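You operate a simulated robot arm through the tools that you are given. There is no shell and no other tool. Be economical: measure what you need, move in short steps, check, and stop when the job is done.

You run a simulated robot arm. Do the job below in one go: nothing can be reset, and whatever is moved stays where it is left.

JOB
Label the two square jars on the table by contents and close them.

The check looks at the end state, three seconds after you hand in, the way a careful person would. Anything else that was tipped, shoved, dropped, spilled or broken makes it a failure.

ROBOT AND FRAMES
A 6-joint arm with a two-finger parallel gripper, fixed in place. Base frame: the origin is at the foot of the arm, x ahead of it, y to its left, z up; the work surface is at about z = 0.75. Readings come in m, rad, newtons and seconds.
With the tool pointing down near the work surface it reaches from about 0.26 to 0.68 m from the base axis. Its first joint turns from -1.152 to 1.152 rad. Payload 2.9 kg.
Tool frame: the origin (TCP) lies between the finger pads and is the grasp point; the fingertips stand 0.03 m ahead of it; z points along the fingers, y is the line along which they close. The gripper opens to 0.11 m. The fingers are 0.02 m wide and 0.01 m thick; the gripper's body (0.048 by 0.112 m) begins 0.055 m behind the TCP.
Orientation is that of the tool frame in the base frame, as a unit quaternion [x, y, z, w]. With the fingers straight down and closing along the base's y, the tool's x points along the base's -x, its y along +y and its z along -z.

CONTROLS
- The arm moves only by the tool arm_command. Its argument "commands" is a list of rows, each a list of 7 numbers: the shift along the tool's x, y, z in cm, then the turn, a rotation vector about the tool's x, y, z in rad, then the gripper command, from -1 (fully open) to 1 (shut), values between in proportion. In form: [[tx, ty, tz, rx, ry, rz, fingers], ...]. A call has 1 to 10 rows; each row is the pose to reach, as a shift and turn from the pose commanded when the call began, along the tool's axes at that moment. Each row takes 0.2 s and may step no farther than 0.05 m and 0.15 rad from the row before; otherwise, or with a gripper value out of range, the whole call is refused. Where a pose cannot be reached the arm comes as near as it can. A force on the tool above 40 N (or 10 N above the force at the start of the call, whichever is more), or a blocked arm, ends the call early, and 0.2 s more pass. The fingers move at their own pace (about 0.108 m/s each) and stop on an object; they squeeze with about 43 N. The grip force told is the motor's: it shows also when the fingers shut on nothing. Time passes only in rows, and 0.2 s behind the last, so rows that repeat a pose let the fingers close. The reply holds the time, the measured pose of the TCP, the force on the tool along the base axes, the opening and the grip force, in the units named above and with some noise, with the torque about the TCP (base axes, N m) and any sound that the robot's microphone picked up.
- Cameras (640 x 400 px; columns grow to the right, rows downward): "scene" is fixed at [0.0536, 0.4157, 1.3959]; the picture's right is [-0.92, -0.39, 0.00], its down [-0.17, 0.41, -0.89] and it looks along [0.35, -0.82, -0.45] (base axes); focal length 314 px, centre (320, 200). "wrist" rides on the gripper at [0.072, 0.017, -0.103] in the tool frame; the picture's right is [-0.23, 0.97, 0.00], its down [-0.76, -0.18, -0.62] and it looks along [-0.61, -0.14, 0.78] (tool axes); focal length 222 px, centre (320, 200). There is no depth. A picture from a camera that has moved, and an enlarged one, comes with that camera's place and axes in the base frame and with its lens.
- capture(camera): a new picture of that camera. It takes no simulated time.
- enlarge(camera, box): a new picture of the part [left, top, right, bottom] of that camera's present view, enlarged. It takes no simulated time.
- hand_in(): hands the job in; it is judged then, once.

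Work in short steps. Places have to be worked out from the pictures, the camera data and where the tool is seen: move nearer, look again, correct. Check each grasp and each placing, and mend what went wrong. You have 120 turns and 76 pictures in all, those below and enlarged ones among them. Open the gripper and draw the arm clear of the work before you hand the job in, unless the task says otherwise; then end with one line.

The tools are called after "Request:" as a command line: name --pt "numbers of a row" for each row, then --argument value for the rest, lists and objects as JSON in quotes. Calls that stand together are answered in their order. arm_command: Moves the arm, as the interface text tells. Its arguments: {"type":"object","properties":{"commands":{"type":"array","items":{"type":"array","items":{"type":"number"}}}},"required":["commands"]} The other tools are called the same way: capture (camera) takes a picture; enlarge (camera, box) takes an enlarged picture of a part of a camera's view; hand_in () hands the job in.

At the start:

```text
time_s: 0.0
tcp_pos: [0.4034, -0.1108, 1.0937]
orientation: [0.0, 1.0, 0.0, 0.0]
wrist_force: [0.6, -0.4, 0.3]
moment: [0.0, -0.03, 0.01]
width: 0.1099
gripper_force: 0.1
```

scene: 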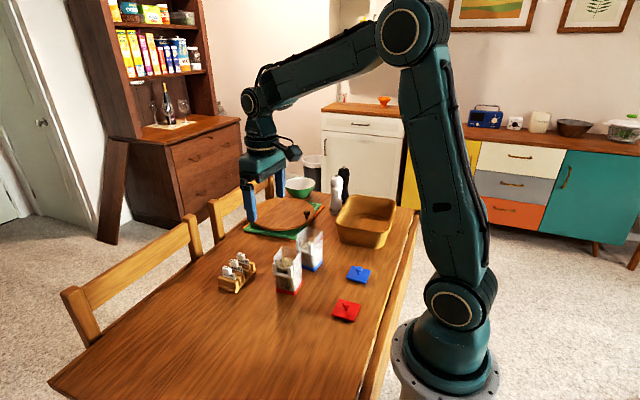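
wrist: 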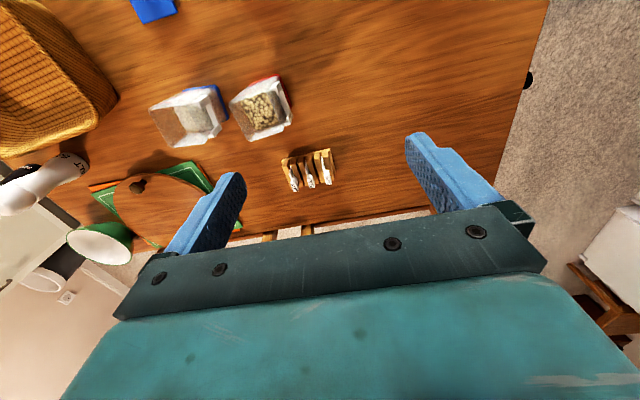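

I see two jars (red and blue trim), two lids, and a small rack with tags. I'll look closer first.

Request:
enlarge --camera "scene" --box '[200, 200, 400, 330]'

Request:
enlarge --camera "wrist" --box '[130, 60, 350, 200]'

Request:
enlarge --camera "scene" --box '[210, 235, 340, 310]'

```text
3.08 times, centred on (300, 265) of scene
camera zoom: at [0.0536, 0.4157, 1.3959], right [-0.92, -0.39, 0.0], down [-0.17, 0.41, -0.89], along [0.35, -0.82, -0.45], focal length 967 px, centre (382, 0)
```

zoom: 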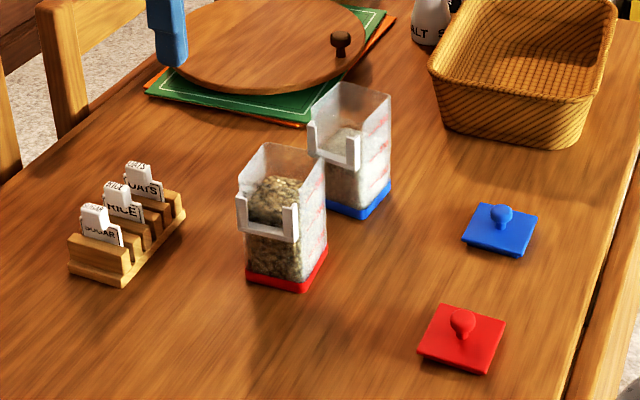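

```text
2.86 times, centred on (240, 130) of wrist
camera zoom: at [0.331, -0.0949, 1.1975], right [0.23, 0.97, 0.0], down [0.76, -0.18, 0.62], along [0.61, -0.14, -0.78], focal length 635 px, centre (549, 400)
```

zoom: 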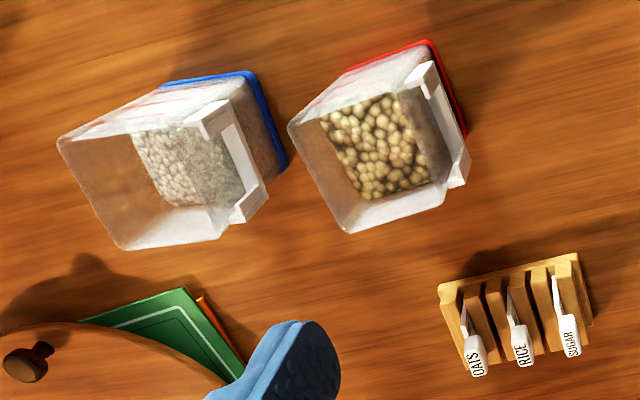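

```text
4.92 times, centred on (275, 272) of scene
camera zoom: at [0.0536, 0.4157, 1.3959], right [-0.92, -0.39, 0.0], down [-0.17, 0.41, -0.89], along [0.35, -0.82, -0.45], focal length 1547 px, centre (542, -157)
```

zoom: 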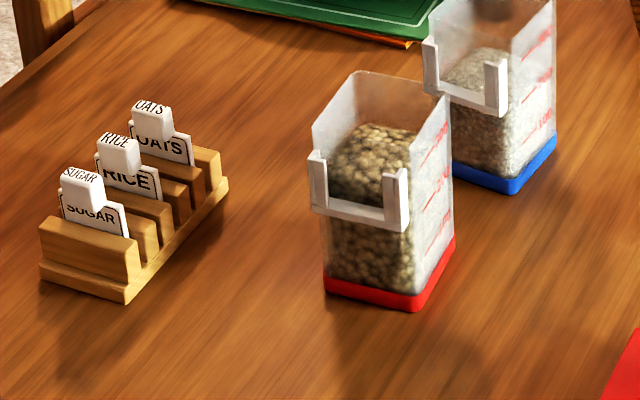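

Rack with OATS/RICE/SUGAR tags at about (0.58,-0.17), red jar ~(0.418,-0.207), blue jar ~(0.405,-0.325). Lids at about (0.234,-0.181) and (0.245,-0.331). I move the camera nearer to the rack and jars.

Request:
arm_command --pt "-2 1 4 0 0 0 -1" --pt "-4 2 8 0 0 0 -1" --pt "-6 3 12 0 0 0 -1" --pt "-6 3 12 0 0 0 -1"

Request:
capture --camera "wrist"

Request:
enlarge --camera "wrist" --box '[250, 120, 390, 210]'

```text
time_s: 1.0
tcp_pos: [0.4605, -0.0775, 0.9734]
orientation: [0.001, 1.0, 0.0, 0.0]
wrist_force: [-0.2, -0.2, 0.2]
moment: [-0.01, -0.01, 0.01]
width: 0.1101
gripper_force: 0.1
```

```text
70 pictures are left
camera wrist: at [0.3871, -0.0612, 1.0779], right [0.23, 0.97, 0.0], down [0.76, -0.18, 0.62], along [0.61, -0.14, -0.78], focal length 222 px, centre (320, 200)
```

wrist: 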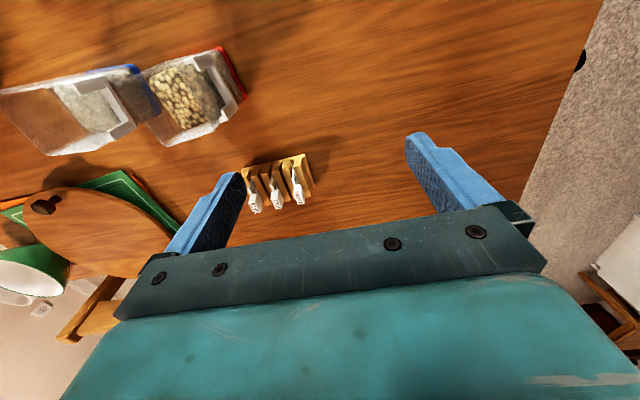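

```text
4.44 times, centred on (320, 165) of wrist
camera zoom: at [0.3871, -0.0612, 1.0779], right [0.23, 0.97, 0.0], down [0.76, -0.18, 0.62], along [0.61, -0.14, -0.78], focal length 987 px, centre (320, 356)
```

zoom: 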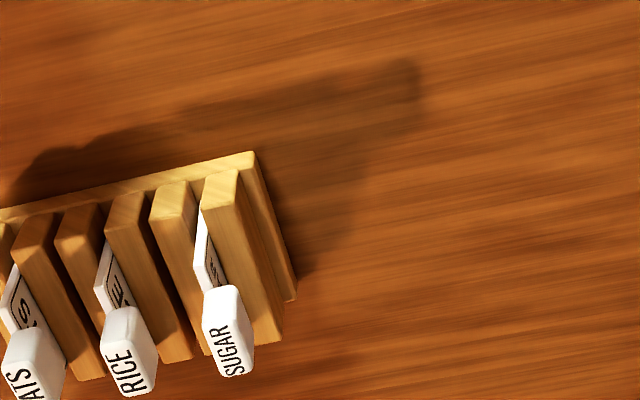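

The tags have handle blocks sitting forward of the plates, so I'd grip them across x. I rotate the tool ~90° so the fingers close along base x and the camera looks toward -y at the tag and jar fronts.

Request:
arm_command --pt "-1.2 0 0 0 0 0.15 -1" --pt "-2.4 0 0 0 0 0.3 -1" --pt "-3.6 0 0 0 0 0.45 -1" --pt "-4.8 0 0 0 0 0.6 -1" --pt "-6 0 0 0 0 0.75 -1" --pt "-7.2 0 1 0 0 0.9 -1" --pt "-8.4 0 2 0 0 1.05 -1" --pt "-9.6 0 3 0 0 1.2 -1" --pt "-10.8 0 4 0 0 1.35 -1" --pt "-12 0 5 0 0 1.5 -1"

Request:
capture --camera "wrist"

```text
time_s: 3.2
tcp_pos: [0.5834, -0.0803, 0.9231]
orientation: [0.683, 0.731, 0.0, 0.0]
wrist_force: [0.0, -0.4, -0.2]
moment: [-0.03, 0.01, 0.02]
width: 0.1102
gripper_force: 0.0
```

```text
68 pictures are left
camera wrist: at [0.5949, -0.0079, 1.0269], right [0.99, -0.16, 0.0], down [-0.12, -0.77, 0.62], along [-0.1, -0.62, -0.78], focal length 222 px, centre (320, 200)
```

wrist: 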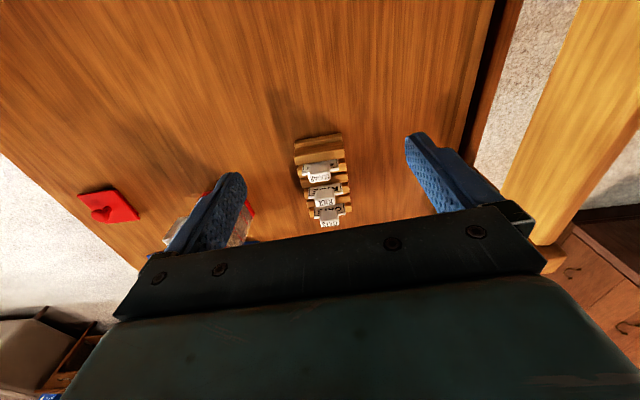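

Request:
enlarge --camera "wrist" --box '[270, 125, 370, 235]'

```text
3.64 times, centred on (320, 180) of wrist
camera zoom: at [0.5949, -0.0079, 1.0269], right [0.99, -0.16, 0.0], down [-0.12, -0.77, 0.62], along [-0.1, -0.62, -0.78], focal length 808 px, centre (320, 273)
```

zoom: 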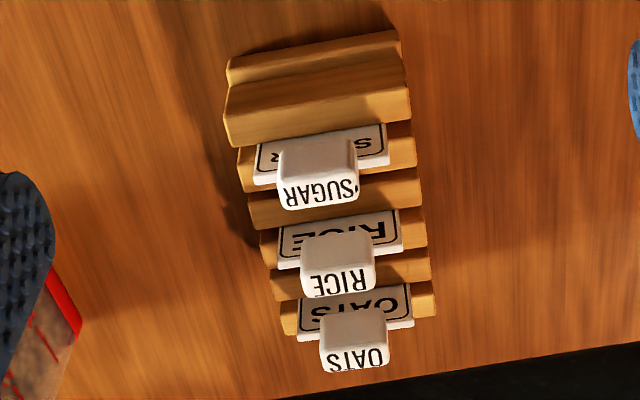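

The tag handles are clear. Now I enlarge the jars' contents.

Request:
enlarge --camera "scene" --box '[270, 220, 330, 300]'

```text
5.00 times, centred on (300, 260) of scene
camera zoom: at [0.0536, 0.4157, 1.3959], right [-0.92, -0.39, 0.0], down [-0.17, 0.41, -0.89], along [0.35, -0.82, -0.45], focal length 1572 px, centre (420, -100)
```

zoom: 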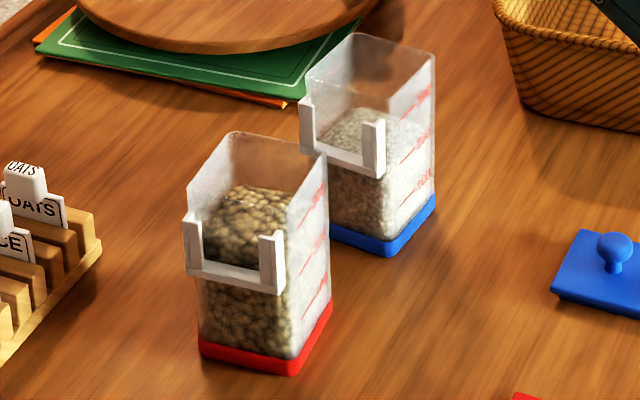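

I move to look down into the jars from their front side, staying high above the rims (~0.887).

Request:
arm_command --pt "0 -1 -3 0 0 0.07 -1" --pt "-1 -4.5 -6 0 0 0.07 -1" --pt "-3 -8 -6 0 0 0.07 -1" --pt "-4 -12 -6 0 0 0.07 -1" --pt "-5 -15.4 -6 0 0 0.07 -1" --pt "-5 -15.4 -6 0 0 0.07 -1"

Request:
capture --camera "wrist"

Request:
enlarge --camera "wrist" --box '[240, 120, 400, 220]'

```text
time_s: 4.6
tcp_pos: [0.4355, -0.1447, 0.9837]
orientation: [0.707, 0.707, 0.001, 0.001]
wrist_force: [0.1, -0.3, -0.2]
moment: [-0.01, 0.0, -0.01]
width: 0.1099
gripper_force: 0.0
```

```text
65 pictures are left
camera wrist: at [0.4529, -0.0734, 1.0882], right [0.97, -0.23, 0.0], down [-0.18, -0.76, 0.62], along [-0.14, -0.61, -0.78], focal length 222 px, centre (320, 200)
```

wrist: 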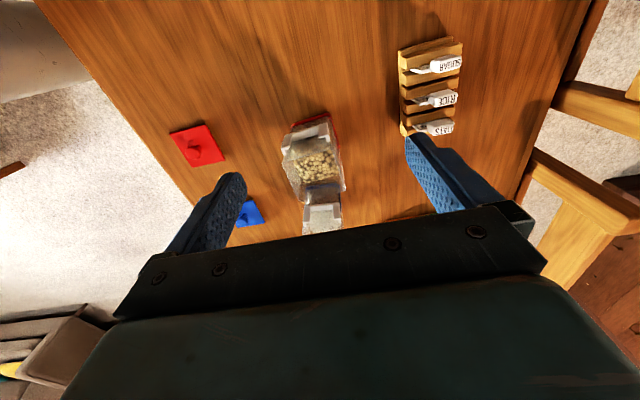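

```text
4.00 times, centred on (320, 170) of wrist
camera zoom: at [0.4529, -0.0734, 1.0882], right [0.97, -0.23, 0.0], down [-0.18, -0.76, 0.62], along [-0.14, -0.61, -0.78], focal length 888 px, centre (320, 320)
```

zoom: 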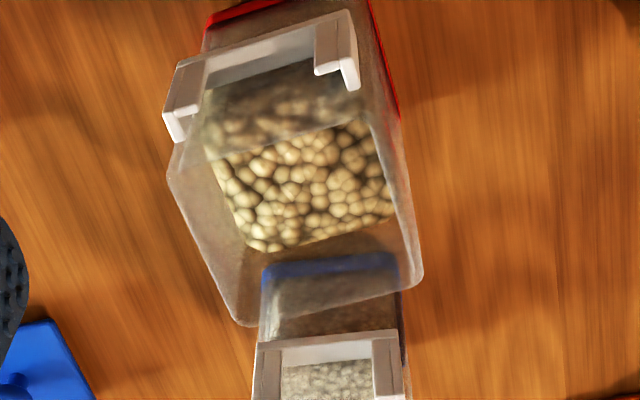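

Request:
arm_command --pt "-3 -1 0 0 0 0 -1" --pt "-6 -2 0 0 0 0 -1" --pt "-9 -2 0 0 0 0 -1" --pt "-12 -2 0 0 0 0 -1" --pt "-12 -2 0 0 0 0 -1"

Request:
capture --camera "wrist"

Request:
enlarge --camera "wrist" --box '[280, 120, 360, 200]'

```text
time_s: 5.8
tcp_pos: [0.416, -0.2641, 0.9864]
orientation: [0.706, 0.708, 0.0, 0.0]
wrist_force: [-1.1, 1.6, -0.7]
moment: [0.01, -0.01, 0.01]
width: 0.1099
gripper_force: 0.1
```

```text
63 pictures are left
camera wrist: at [0.4315, -0.1905, 1.0887], right [0.97, -0.23, 0.0], down [-0.18, -0.76, 0.62], along [-0.14, -0.61, -0.78], focal length 222 px, centre (320, 200)
```

wrist: 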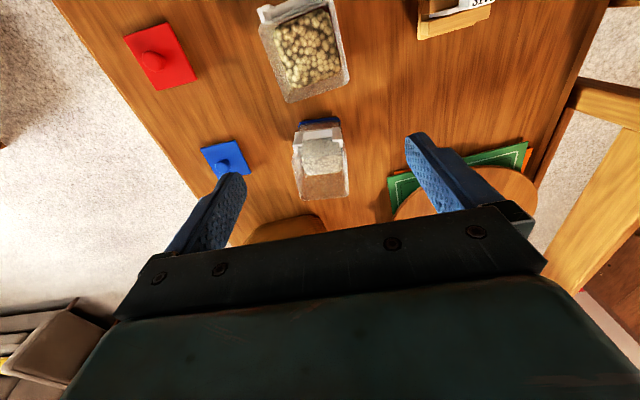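

```text
5.00 times, centred on (320, 160) of wrist
camera zoom: at [0.4315, -0.1905, 1.0887], right [0.97, -0.23, 0.0], down [-0.18, -0.76, 0.62], along [-0.14, -0.61, -0.78], focal length 1111 px, centre (320, 400)
```

zoom: 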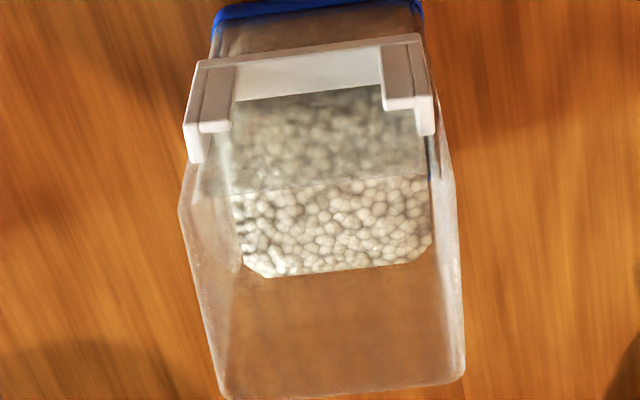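

Blue jar holds small white grains, so RICE. Red jar holds larger tan flakes, so OATS. I go above the RICE tag at about (0.573,-0.172) for a close look, with the fingers partly closed.

Request:
arm_command --pt "2 4 0 0 0 0 -1" --pt "4 8 0 0 0 0 -0.6" --pt "7 12 0 0 0 0 -0.2" --pt "9.5 15.7 0 0 0 0 -0.1" --pt "9.5 15.7 4 0 0 0 -0.1" --pt "9.5 15.7 8 0 0 0 -0.1" --pt "9.5 15.7 8 0 0 0 -0.1"

Request:
enlarge --camera "wrist" --box '[220, 80, 420, 220]'

Request:
enlarge --camera "scene" --box '[200, 200, 320, 300]'

```text
time_s: 7.4
tcp_pos: [0.5694, -0.1662, 0.903]
orientation: [0.708, 0.707, 0.0, -0.001]
wrist_force: [0.3, 0.7, -0.4]
moment: [0.01, 0.03, -0.03]
width: 0.0604
gripper_force: 0.0
```

```text
2.86 times, centred on (320, 150) of wrist
camera zoom: at [0.5858, -0.0945, 1.0069], right [0.97, -0.23, 0.0], down [-0.18, -0.76, 0.62], along [-0.14, -0.61, -0.78], focal length 635 px, centre (320, 343)
```

zoom: 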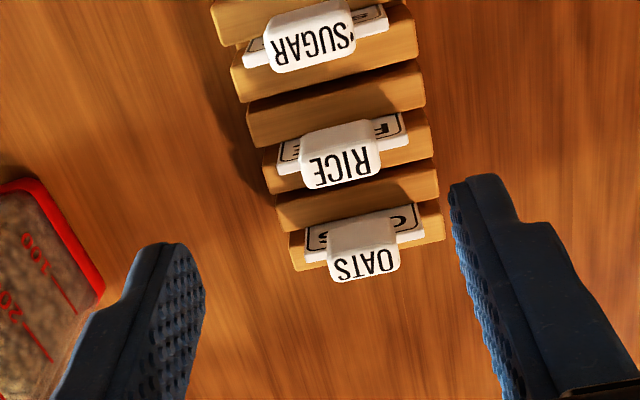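

```text
4.00 times, centred on (260, 250) of scene
camera zoom: at [0.0536, 0.4157, 1.3959], right [-0.92, -0.39, 0.0], down [-0.17, 0.41, -0.89], along [0.35, -0.82, -0.45], focal length 1257 px, centre (560, 0)
```

zoom: 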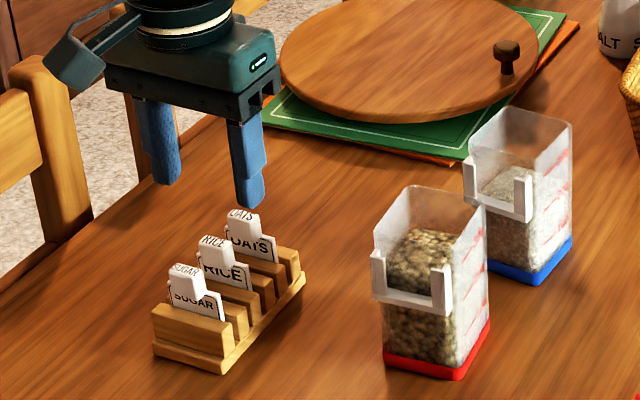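

RICE handle top is about (0.576,-0.173,0.825), roughly 24×12 mm, with the rack yawed ~+0.025. I centre over it and come down to just above.

Request:
arm_command --pt "-0.6 0.6 0 0 0 -0.025 -0.1" --pt "-0.6 0.6 2.5 0 0 -0.025 -0.1" --pt "-0.6 0.6 4 0 0 -0.025 -0.1" --pt "-0.6 0.6 4 0 0 -0.025 -0.1"

Request:
enlarge --camera "wrist" --box '[220, 80, 420, 220]'

Request:
enlarge --camera "scene" --box '[225, 220, 295, 300]'

```text
time_s: 8.4
tcp_pos: [0.5761, -0.1726, 0.8661]
orientation: [0.698, 0.716, 0.0, 0.0]
wrist_force: [0.2, 0.1, 0.8]
moment: [-0.01, -0.01, 0.01]
width: 0.0607
gripper_force: 0.0
```

```text
2.86 times, centred on (320, 150) of wrist
camera zoom: at [0.5914, -0.1001, 0.9697], right [0.98, -0.2, 0.0], down [-0.16, -0.77, 0.62], along [-0.13, -0.61, -0.78], focal length 635 px, centre (320, 343)
```

zoom: 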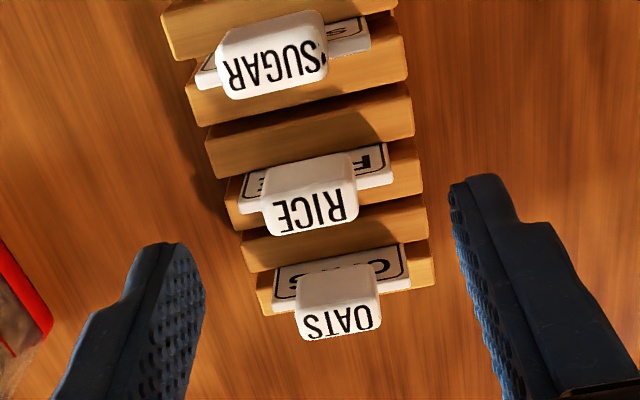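

```text
5.00 times, centred on (260, 260) of scene
camera zoom: at [0.0536, 0.4157, 1.3959], right [-0.92, -0.39, 0.0], down [-0.17, 0.41, -0.89], along [0.35, -0.82, -0.45], focal length 1572 px, centre (620, -100)
```

zoom: 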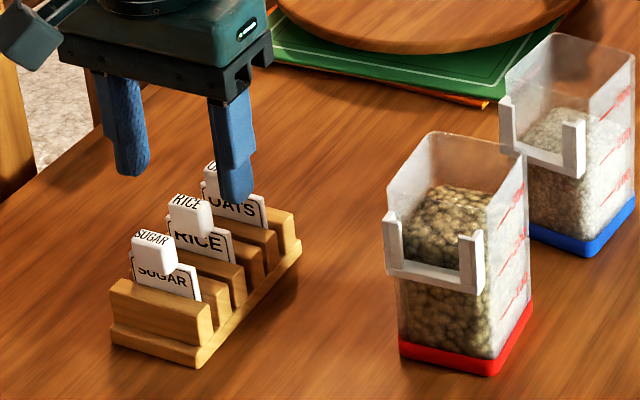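

The handle is ~3 mm to -x and ~2 mm to +y of the tool axis. I correct, descend 2 cm and look before closing.

Request:
arm_command --pt "0.2 -0.3 0 0 0 0 -0.1" --pt "0.2 -0.3 1 0 0 0 -0.1" --pt "0.2 -0.3 2 0 0 0 -0.1" --pt "0.2 -0.3 2 0 0 0 -0.1"

Request:
enlarge --camera "wrist" --box '[220, 80, 420, 220]'

Request:
enlarge --camera "scene" --box '[225, 220, 295, 300]'

```text
time_s: 9.4
tcp_pos: [0.5745, -0.1711, 0.8456]
orientation: [0.698, 0.716, 0.0, 0.001]
wrist_force: [-0.3, -0.4, 0.0]
moment: [0.0, -0.03, -0.01]
width: 0.0607
gripper_force: 0.0
```

```text
2.86 times, centred on (320, 150) of wrist
camera zoom: at [0.5897, -0.0988, 0.949], right [0.98, -0.2, 0.0], down [-0.16, -0.77, 0.62], along [-0.13, -0.61, -0.78], focal length 635 px, centre (320, 343)
```

zoom: 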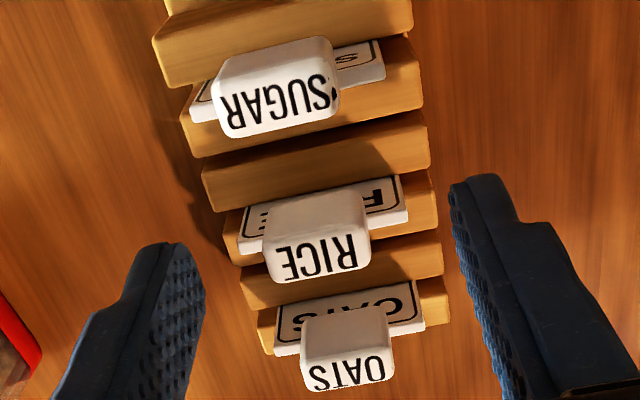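

```text
5.00 times, centred on (260, 260) of scene
camera zoom: at [0.0536, 0.4157, 1.3959], right [-0.92, -0.39, 0.0], down [-0.17, 0.41, -0.89], along [0.35, -0.82, -0.45], focal length 1572 px, centre (620, -100)
```

zoom: 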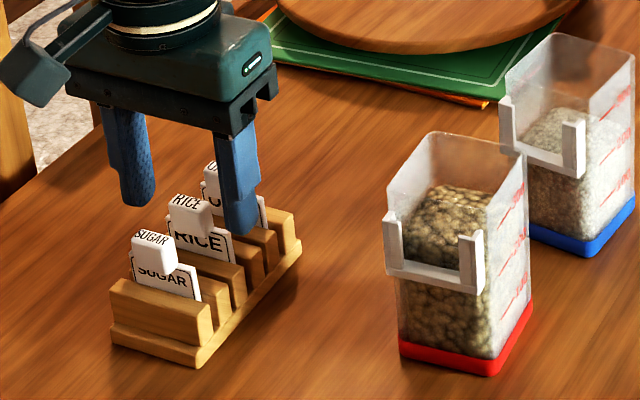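

The handle is centred between the fingers, with tips ~11 mm below its top and above the plate. Closing.

Request:
arm_command --pt "0 0 0 0 0 0 0.4" --pt "0 0 0 0 0 0 1" --pt "0 0 0 0 0 0 1" --pt "0 0 0 0 0 0 1"

Request:
enlarge --camera "wrist" --box '[220, 80, 420, 220]'

```text
time_s: 10.4
tcp_pos: [0.5762, -0.1716, 0.8463]
orientation: [0.698, 0.716, 0.0, 0.0]
wrist_force: [0.3, 0.1, 0.8]
moment: [0.0, 0.06, -0.01]
width: 0.0218
gripper_force: 42.8
```

```text
2.86 times, centred on (320, 150) of wrist
camera zoom: at [0.5896, -0.0988, 0.9491], right [0.98, -0.2, 0.0], down [-0.16, -0.77, 0.62], along [-0.13, -0.61, -0.78], focal length 635 px, centre (320, 343)
```

zoom: 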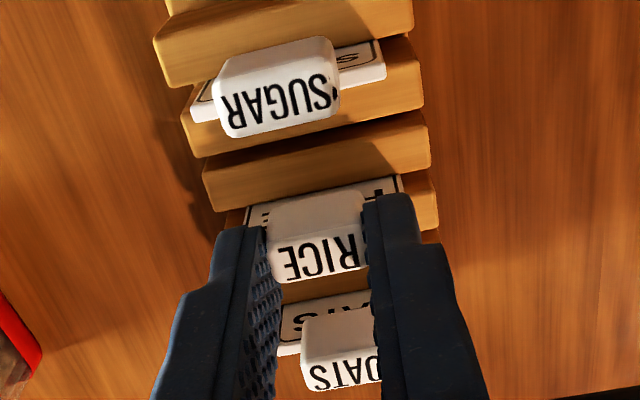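

Held at 21.8 mm with full grip. Lifting straight up.

Request:
arm_command --pt "0 0 -1 0 0 0 1" --pt "0 0 -3 0 0 0 1" --pt "0 0 -6 0 0 0 1" --pt "0 0 -10 0 0 0 1" --pt "0 0 -10 0 0 0 1"

Request:
enlarge --camera "wrist" --box '[220, 80, 420, 220]'

Request:
enlarge --camera "scene" --box '[205, 170, 305, 300]'

```text
time_s: 11.6
tcp_pos: [0.5732, -0.172, 0.9449]
orientation: [0.697, 0.717, 0.0, 0.0]
wrist_force: [0.4, -0.9, -0.2]
moment: [0.0, 0.03, 0.03]
width: 0.0217
gripper_force: 42.8
```

```text
2.86 times, centred on (320, 150) of wrist
camera zoom: at [0.5877, -0.0991, 1.0494], right [0.98, -0.2, 0.0], down [-0.16, -0.77, 0.62], along [-0.13, -0.61, -0.78], focal length 635 px, centre (320, 343)
```

zoom: 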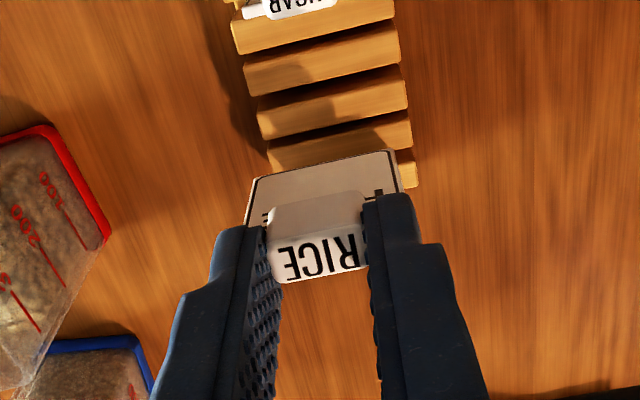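

```text
3.08 times, centred on (255, 235) of scene
camera zoom: at [0.0536, 0.4157, 1.3959], right [-0.92, -0.39, 0.0], down [-0.17, 0.41, -0.89], along [0.35, -0.82, -0.45], focal length 967 px, centre (520, 92)
```

zoom: 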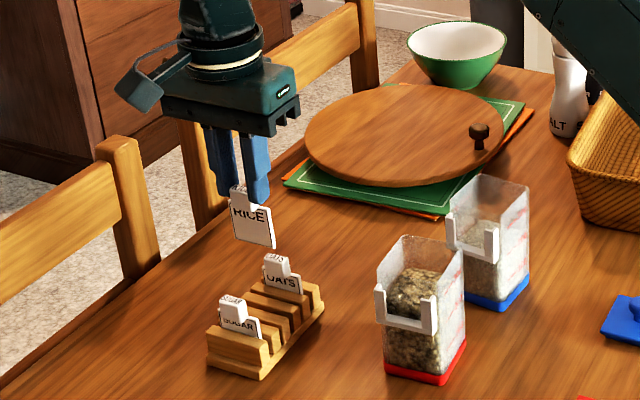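

RICE tag is cleanly held. I study the bracket geometry in detail before approaching.

Request:
enlarge --camera "scene" --box '[296, 222, 334, 276]'

Request:
enlarge --camera "scene" --box '[270, 240, 310, 300]'

```text
7.41 times, centred on (315, 249) of scene
camera zoom: at [0.0536, 0.4157, 1.3959], right [-0.92, -0.39, 0.0], down [-0.17, 0.41, -0.89], along [0.35, -0.82, -0.45], focal length 2328 px, centre (357, -163)
```

zoom: 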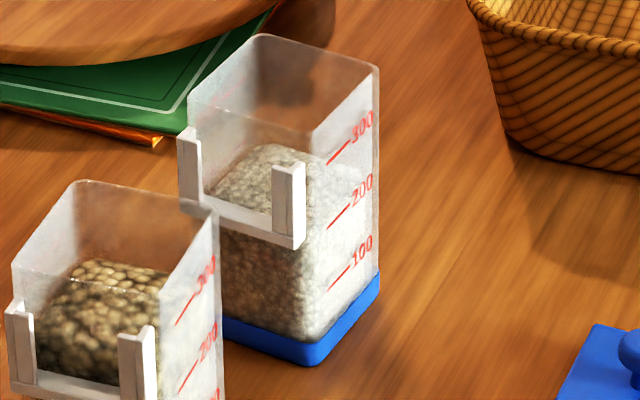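

```text
6.67 times, centred on (290, 270) of scene
camera zoom: at [0.0536, 0.4157, 1.3959], right [-0.92, -0.39, 0.0], down [-0.17, 0.41, -0.89], along [0.35, -0.82, -0.45], focal length 2095 px, centre (520, -267)
```

zoom: 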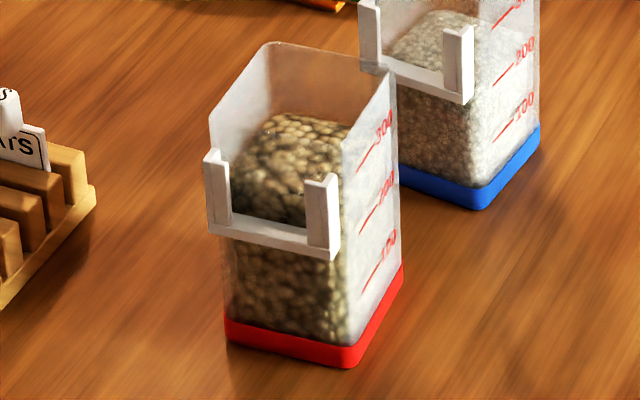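

Bracket channel is open at the top (z≈0.82–0.86), and the blue jar is yawed about -0.115 rad with slot centre near (0.403,-0.293). I carry the RICE tag high to just above it.

Request:
arm_command --pt "0 0 -3 0 0 0 1" --pt "-1 -3 -5.6 0 0 0 1" --pt "-3.5 -7 -5.6 0 0 0.07 1" --pt "-6 -11 -5.6 0 0 0.14 1" --pt "-8.5 -14.5 -5.6 0 0 0.14 1" --pt "-11.3 -17.26 -5.6 0 0 0.14 1" --pt "-11.3 -17.26 -5.6 0 0 0.14 1"

Request:
enlarge --camera "wrist" --box '[220, 80, 420, 220]'

Request:
enlarge --camera "scene" --box '[270, 170, 350, 280]'

```text
time_s: 13.2
tcp_pos: [0.4011, -0.2928, 1.0013]
orientation: [0.746, 0.666, 0.0, 0.0]
wrist_force: [-0.1, -0.9, 1.4]
moment: [0.01, 0.01, 0.03]
width: 0.0218
gripper_force: 43.1
```

```text
2.86 times, centred on (320, 150) of wrist
camera zoom: at [0.426, -0.2227, 1.104], right [0.94, -0.34, 0.0], down [-0.26, -0.74, 0.62], along [-0.21, -0.59, -0.78], focal length 635 px, centre (320, 343)
```

zoom: 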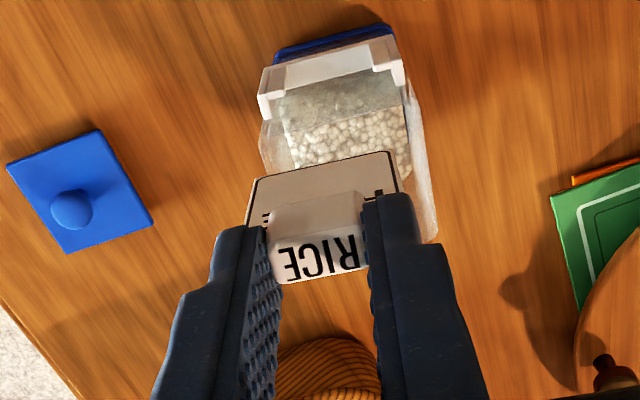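

```text
3.64 times, centred on (310, 225) of scene
camera zoom: at [0.0536, 0.4157, 1.3959], right [-0.92, -0.39, 0.0], down [-0.17, 0.41, -0.89], along [0.35, -0.82, -0.45], focal length 1143 px, centre (356, 109)
```

zoom: 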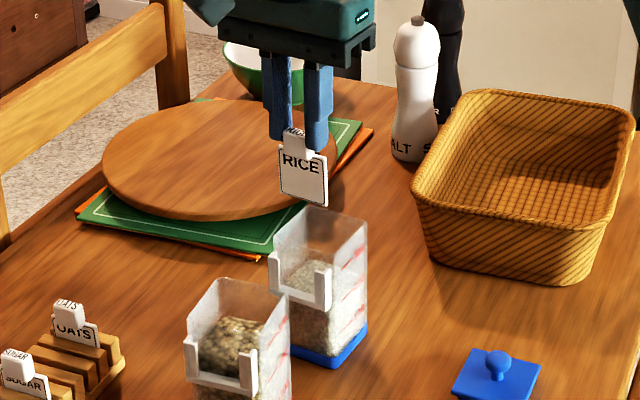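

Request:
enlarge --camera "wrist" --box '[290, 80, 380, 150]'

```text
5.71 times, centred on (335, 115) of wrist
camera zoom: at [0.426, -0.2227, 1.104], right [0.94, -0.34, 0.0], down [-0.26, -0.74, 0.62], along [-0.21, -0.59, -0.78], focal length 1269 px, centre (234, 686)
```

zoom: 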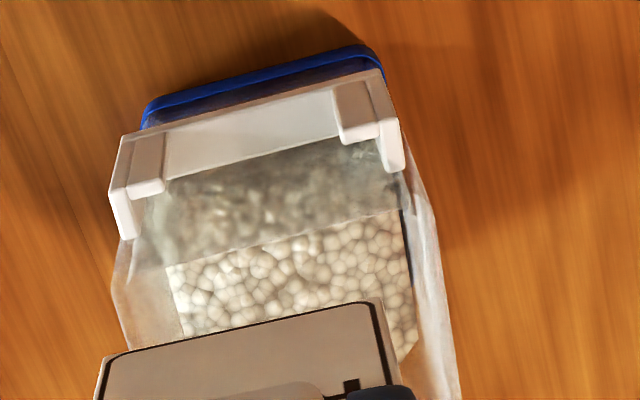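

Yaw matches; the bracket centre is ~3.5 mm to tool +y. I correct and descend until the plate is ~1 cm above the posts.

Request:
arm_command --pt "0 0.35 1.5 0 0 0 1" --pt "0 0.35 3.5 0 0 0 1" --pt "0 0.35 5.2 0 0 0 1" --pt "0 0.35 5.2 0 0 0 1"

Request:
enlarge --camera "wrist" --box '[270, 80, 370, 160]'

Request:
enlarge --camera "scene" --box '[290, 190, 340, 260]'

```text
time_s: 14.2
tcp_pos: [0.406, -0.291, 0.9465]
orientation: [0.746, 0.666, 0.0, 0.0]
wrist_force: [-0.1, 0.6, -0.5]
moment: [0.0, 0.06, -0.01]
width: 0.0218
gripper_force: 43.1
```

```text
5.00 times, centred on (320, 120) of wrist
camera zoom: at [0.4305, -0.221, 1.0504], right [0.94, -0.34, 0.0], down [-0.26, -0.74, 0.62], along [-0.21, -0.59, -0.78], focal length 1111 px, centre (320, 600)
```

zoom: 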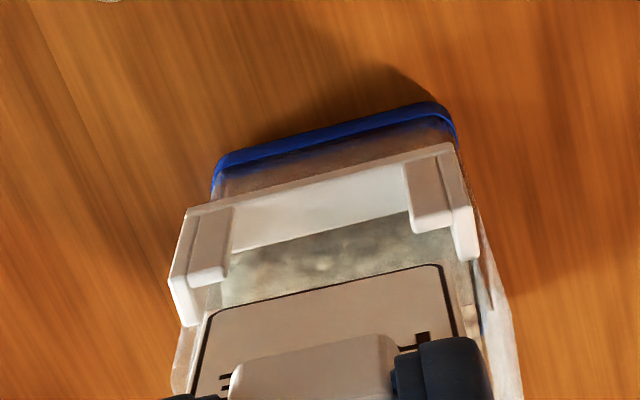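

```text
5.71 times, centred on (315, 225) of scene
camera zoom: at [0.0536, 0.4157, 1.3959], right [-0.92, -0.39, 0.0], down [-0.17, 0.41, -0.89], along [0.35, -0.82, -0.45], focal length 1796 px, centre (349, 57)
```

zoom: 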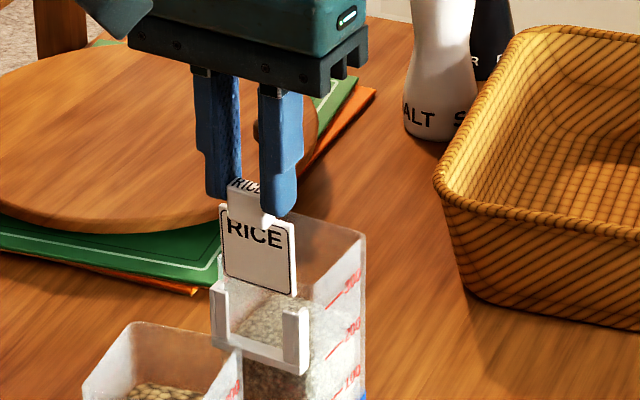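

Plate is aligned over the channel (bottom ≈0.864, posts ≈0.858). I insert slowly down to fingertip ≈ rim height, watching the force.

Request:
arm_command --pt "0 -0.05 0.6 0 0 0 1" --pt "0 -0.05 1.2 0 0 0 1" --pt "0 -0.05 1.6 0 0 0 1" --pt "0 -0.05 1.6 0 0 0 1"

Request:
enlarge --camera "wrist" --box '[270, 80, 370, 160]'

Request:
enlarge --camera "scene" --box '[290, 190, 340, 260]'

```text
time_s: 15.2
tcp_pos: [0.4062, -0.2887, 0.9322]
orientation: [0.746, 0.666, 0.0, 0.0]
wrist_force: [0.6, 0.0, 0.4]
moment: [-0.06, 0.02, 0.03]
width: 0.0217
gripper_force: 42.7
```

```text
5.00 times, centred on (320, 120) of wrist
camera zoom: at [0.4303, -0.2191, 1.0359], right [0.94, -0.34, 0.0], down [-0.26, -0.74, 0.62], along [-0.21, -0.59, -0.78], focal length 1111 px, centre (320, 600)
```

zoom: 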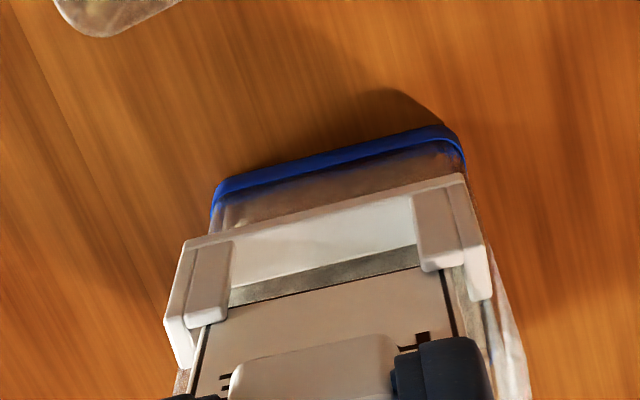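

```text
5.71 times, centred on (315, 225) of scene
camera zoom: at [0.0536, 0.4157, 1.3959], right [-0.92, -0.39, 0.0], down [-0.17, 0.41, -0.89], along [0.35, -0.82, -0.45], focal length 1796 px, centre (349, 57)
```

zoom: 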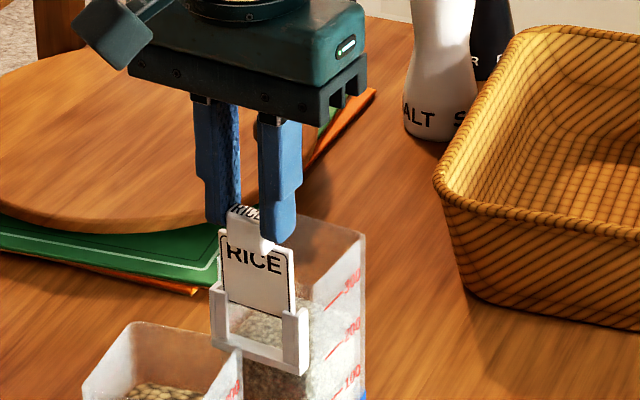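

The plate has entered behind both lips with no force. Down another 12 mm.

Request:
arm_command --pt "0 0 0.4 0 0 0 1" --pt "0 0 0.8 0 0 0 1" --pt "0 0 1.2 0 0 0 1" --pt "0 0 1.2 0 0 0 1"

Request:
enlarge --camera "wrist" --box '[270, 80, 370, 160]'

Request:
enlarge --camera "scene" --box '[290, 190, 340, 260]'

```text
time_s: 16.2
tcp_pos: [0.4065, -0.2881, 0.9208]
orientation: [0.746, 0.665, 0.0, 0.0]
wrist_force: [-0.5, -0.6, 0.4]
moment: [-0.06, 0.03, 0.0]
width: 0.0219
gripper_force: 42.9
```

```text
5.00 times, centred on (320, 120) of wrist
camera zoom: at [0.4305, -0.2186, 1.0238], right [0.94, -0.34, 0.0], down [-0.26, -0.74, 0.62], along [-0.21, -0.59, -0.78], focal length 1111 px, centre (320, 600)
```

zoom: 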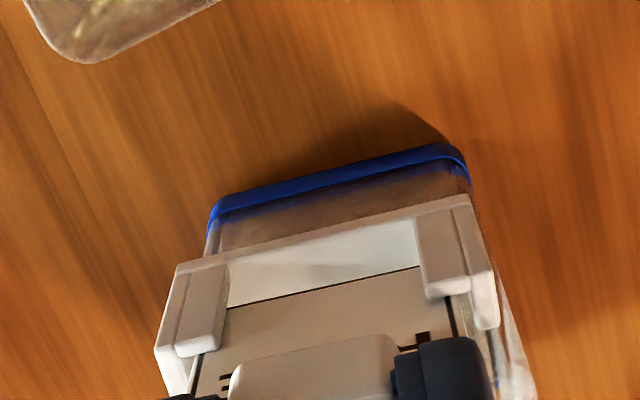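

```text
5.71 times, centred on (315, 225) of scene
camera zoom: at [0.0536, 0.4157, 1.3959], right [-0.92, -0.39, 0.0], down [-0.17, 0.41, -0.89], along [0.35, -0.82, -0.45], focal length 1796 px, centre (349, 57)
```

zoom: 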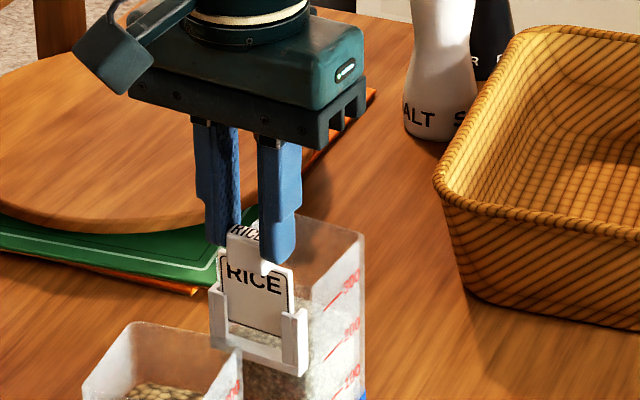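

It's well guided by the channel. To avoid the fingers catching the jar rim I release now and let it slide down.

Request:
arm_command --pt "0 0 0 0 0 0 0.4" --pt "0 0 0 0 0 0 0.1" --pt "0 0 0 0 0 0 0.1" --pt "0 0 -2.5 0 0 0 0.1" --pt "1.0 0 -3.5 0 0 0 0.1" --pt "1.0 0 -3.5 0 0 0 0.1"

Request:
enlarge --camera "wrist" --box '[270, 80, 370, 160]'

Request:
enlarge --camera "scene" --box '[290, 190, 340, 260]'

```text
time_s: 17.6
tcp_pos: [0.4079, -0.277, 0.9557]
orientation: [0.746, 0.666, 0.0, 0.0]
wrist_force: [-0.2, -0.4, 0.9]
moment: [-0.02, 0.02, 0.01]
width: 0.0497
gripper_force: 0.1
```

```text
5.00 times, centred on (320, 120) of wrist
camera zoom: at [0.4334, -0.2088, 1.0592], right [0.94, -0.34, 0.0], down [-0.26, -0.74, 0.62], along [-0.21, -0.59, -0.78], focal length 1111 px, centre (320, 600)
```

zoom: 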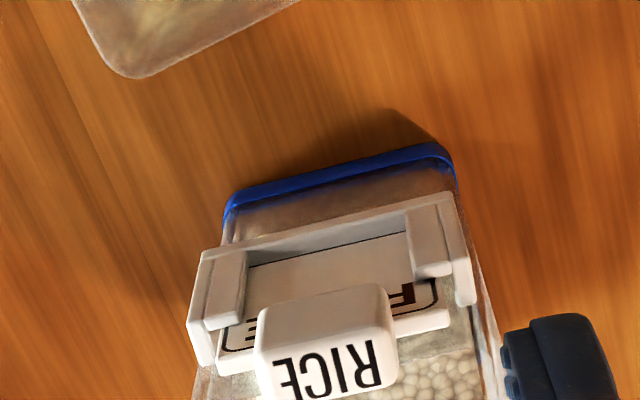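

```text
5.71 times, centred on (315, 225) of scene
camera zoom: at [0.0536, 0.4157, 1.3959], right [-0.92, -0.39, 0.0], down [-0.17, 0.41, -0.89], along [0.35, -0.82, -0.45], focal length 1796 px, centre (349, 57)
```

zoom: 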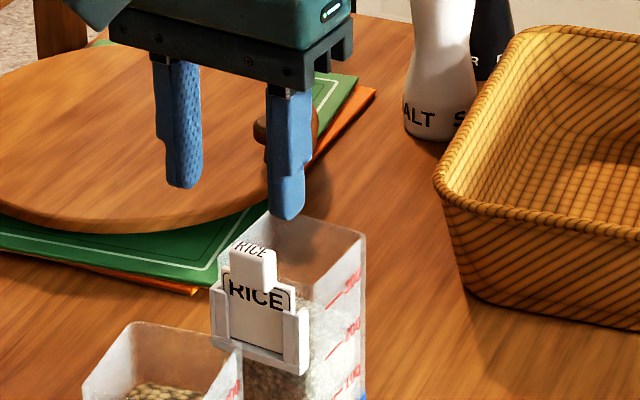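

Request:
enlarge --camera "scene" --box '[304, 228, 324, 260]'

Request:
enlarge --camera "wrist" --box '[305, 110, 365, 160]'

```text
12.50 times, centred on (314, 244) of scene
camera zoom: at [0.0536, 0.4157, 1.3959], right [-0.92, -0.39, 0.0], down [-0.17, 0.41, -0.89], along [0.35, -0.82, -0.45], focal length 3929 px, centre (395, -350)
```

zoom: 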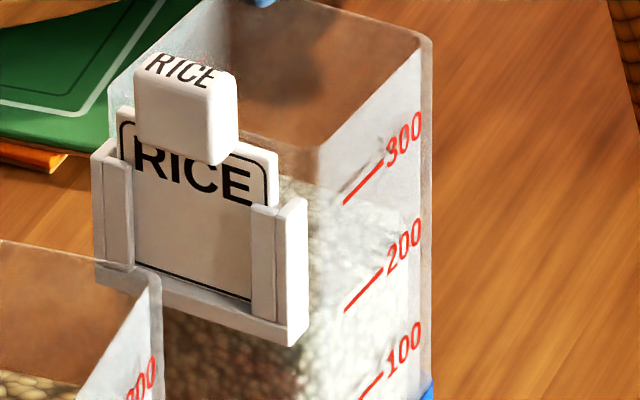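

```text
8.00 times, centred on (335, 135) of wrist
camera zoom: at [0.4334, -0.2088, 1.0592], right [0.94, -0.34, 0.0], down [-0.26, -0.74, 0.62], along [-0.21, -0.59, -0.78], focal length 1777 px, centre (200, 720)
```

zoom: 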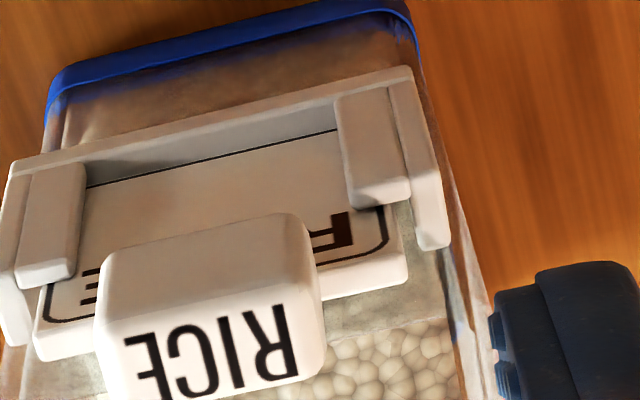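

RICE is fully seated. Next: OATS handle, estimated at (0.574,-0.205). I move above it.

Request:
arm_command --pt "0.5 1 -2 0 0 0 0.1" --pt "2 4.5 -2 0 0 -0.05 0.0" --pt "4 8.5 -2 0 0 -0.1 -0.1" --pt "6.5 12.5 -2 0 0 -0.14 -0.1" --pt "9.25 15.66 0 0 0 -0.14 -0.1" --pt "9.25 15.66 4 0 0 -0.14 -0.1" --pt "9.25 15.66 7.5 0 0 -0.14 -0.1" --pt "9.25 15.66 7.5 0 0 -0.14 -0.1"

Request:
enlarge --camera "wrist" --box '[220, 80, 420, 220]'

```text
time_s: 19.4
tcp_pos: [0.5747, -0.2052, 0.8799]
orientation: [0.698, 0.716, 0.001, 0.001]
wrist_force: [-0.7, -0.8, 0.1]
moment: [-0.02, 0.01, -0.01]
width: 0.0606
gripper_force: 0.1
```

```text
2.86 times, centred on (320, 150) of wrist
camera zoom: at [0.5895, -0.1336, 0.9831], right [0.98, -0.2, 0.0], down [-0.16, -0.77, 0.62], along [-0.13, -0.61, -0.78], focal length 635 px, centre (320, 343)
```

zoom: 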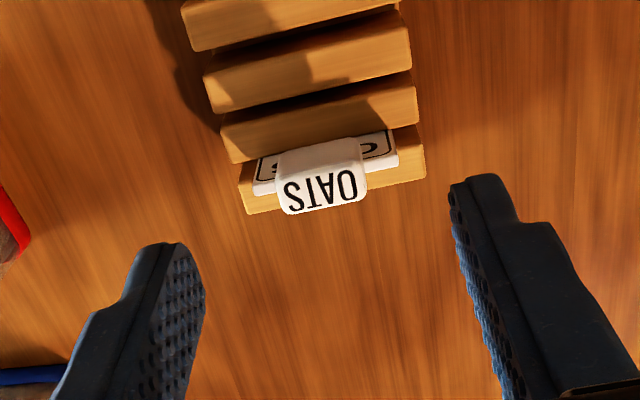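

Centred. I descend with a 1 mm forward bias and close.

Request:
arm_command --pt "0.1 0 1.5 0 0 0 -0.1" --pt "0.1 0 3 0 0 0 -0.1" --pt "0.1 0 3.6 0 0 0 -0.1" --pt "0.1 0 3.6 0 0 0 0.4" --pt "0.1 0 3.6 0 0 0 1" --pt "0.1 0 3.6 0 0 0 1" --pt "0.1 0 3.6 0 0 0 1"

Request:
enlarge --camera "wrist" --box '[220, 80, 420, 220]'

```text
time_s: 21.0
tcp_pos: [0.576, -0.2032, 0.8435]
orientation: [0.698, 0.716, -0.001, 0.0]
wrist_force: [-0.3, 0.2, 0.0]
moment: [0.0, 0.02, -0.01]
width: 0.0219
gripper_force: 43.2
```

```text
2.86 times, centred on (320, 150) of wrist
camera zoom: at [0.5903, -0.1312, 0.9467], right [0.98, -0.2, 0.0], down [-0.16, -0.77, 0.62], along [-0.13, -0.61, -0.78], focal length 635 px, centre (320, 343)
```

zoom: 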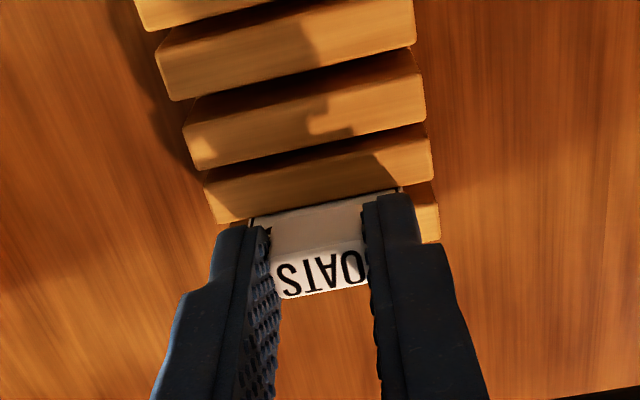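

OATS held. Lift straight, then carry it above the red jar's bracket (slot est. (0.410,-0.171), yaw ≈ +0.05).

Request:
arm_command --pt "0 0 -2 0 0 0 1" --pt "0 0 -6 0 0 0 1" --pt "0 0 -10.5 0 0 0 1" --pt "0 0 -15.3 0 0 0 1" --pt "1 -4 -15.6 0 0 -0.025 1" --pt "2 -8.5 -15.6 0 0 -0.025 1" --pt "3 -13 -15.6 0 0 -0.025 1" --pt "4.39 -16.3 -15.6 0 0 -0.025 1" --pt "4.39 -16.3 -15.6 0 0 -0.025 1"

Request:
enlarge --camera "wrist" --box '[270, 60, 380, 150]'

Request:
enlarge --camera "scene" --box '[230, 190, 340, 300]'

```text
time_s: 23.0
tcp_pos: [0.4084, -0.1625, 0.9984]
orientation: [0.689, 0.725, 0.0, -0.001]
wrist_force: [0.8, -0.6, -0.3]
moment: [-0.05, -0.03, 0.0]
width: 0.0218
gripper_force: 43.5
```

```text
4.44 times, centred on (325, 105) of wrist
camera zoom: at [0.4206, -0.0894, 1.1026], right [0.98, -0.18, 0.0], down [-0.14, -0.77, 0.62], along [-0.11, -0.61, -0.78], focal length 987 px, centre (298, 622)
```

zoom: 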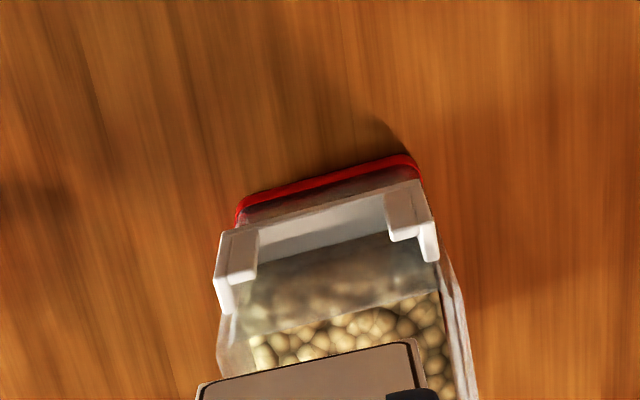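

```text
3.64 times, centred on (285, 245) of scene
camera zoom: at [0.0535, 0.4157, 1.3959], right [-0.92, -0.39, 0.0], down [-0.17, 0.41, -0.89], along [0.35, -0.82, -0.45], focal length 1143 px, centre (447, 36)
```

zoom: 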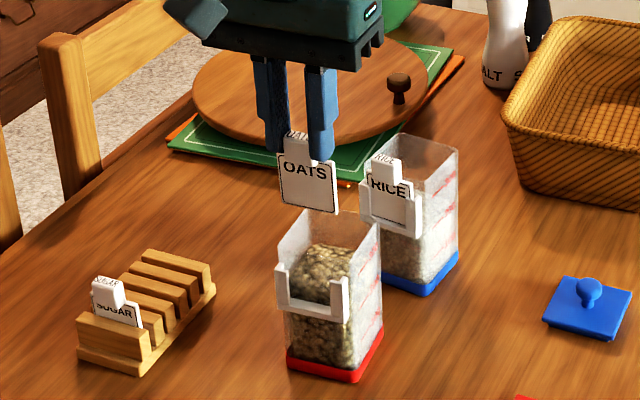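

Yaw matches; I need about -7 mm tool x and +3.5 mm tool y. Shifting, then descending to just above the posts.

Request:
arm_command --pt "-0.7 0.35 1.0 0 0 0 1" --pt "-0.7 0.35 3 0 0 0 1" --pt "-0.7 0.35 4.8 0 0 0 1" --pt "-0.7 0.35 4.8 0 0 0 1"

Request:
enlarge --camera "wrist" --box '[270, 80, 370, 160]'

Request:
enlarge --camera "scene" --box '[270, 210, 320, 280]'

```text
time_s: 24.0
tcp_pos: [0.4122, -0.1698, 0.9518]
orientation: [0.689, 0.725, 0.0, -0.001]
wrist_force: [1.2, -0.1, 0.2]
moment: [0.03, -0.02, -0.01]
width: 0.0218
gripper_force: 43.8
```

```text
5.00 times, centred on (320, 120) of wrist
camera zoom: at [0.4257, -0.0974, 1.0558], right [0.98, -0.18, 0.0], down [-0.14, -0.77, 0.62], along [-0.11, -0.61, -0.78], focal length 1111 px, centre (320, 600)
```

zoom: 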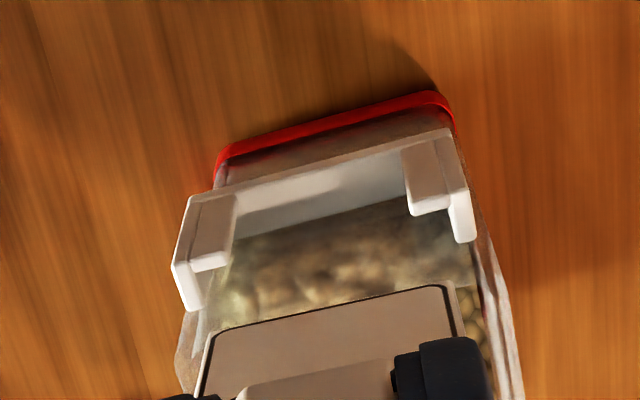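

```text
5.71 times, centred on (295, 245) of scene
camera zoom: at [0.0536, 0.4157, 1.3959], right [-0.92, -0.39, 0.0], down [-0.17, 0.41, -0.89], along [0.35, -0.82, -0.45], focal length 1796 px, centre (463, -57)
```

zoom: 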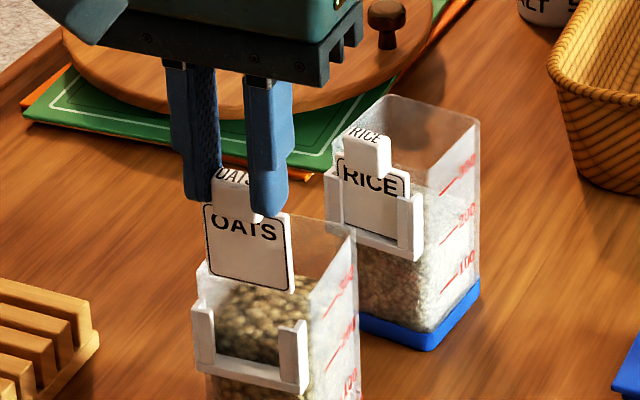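

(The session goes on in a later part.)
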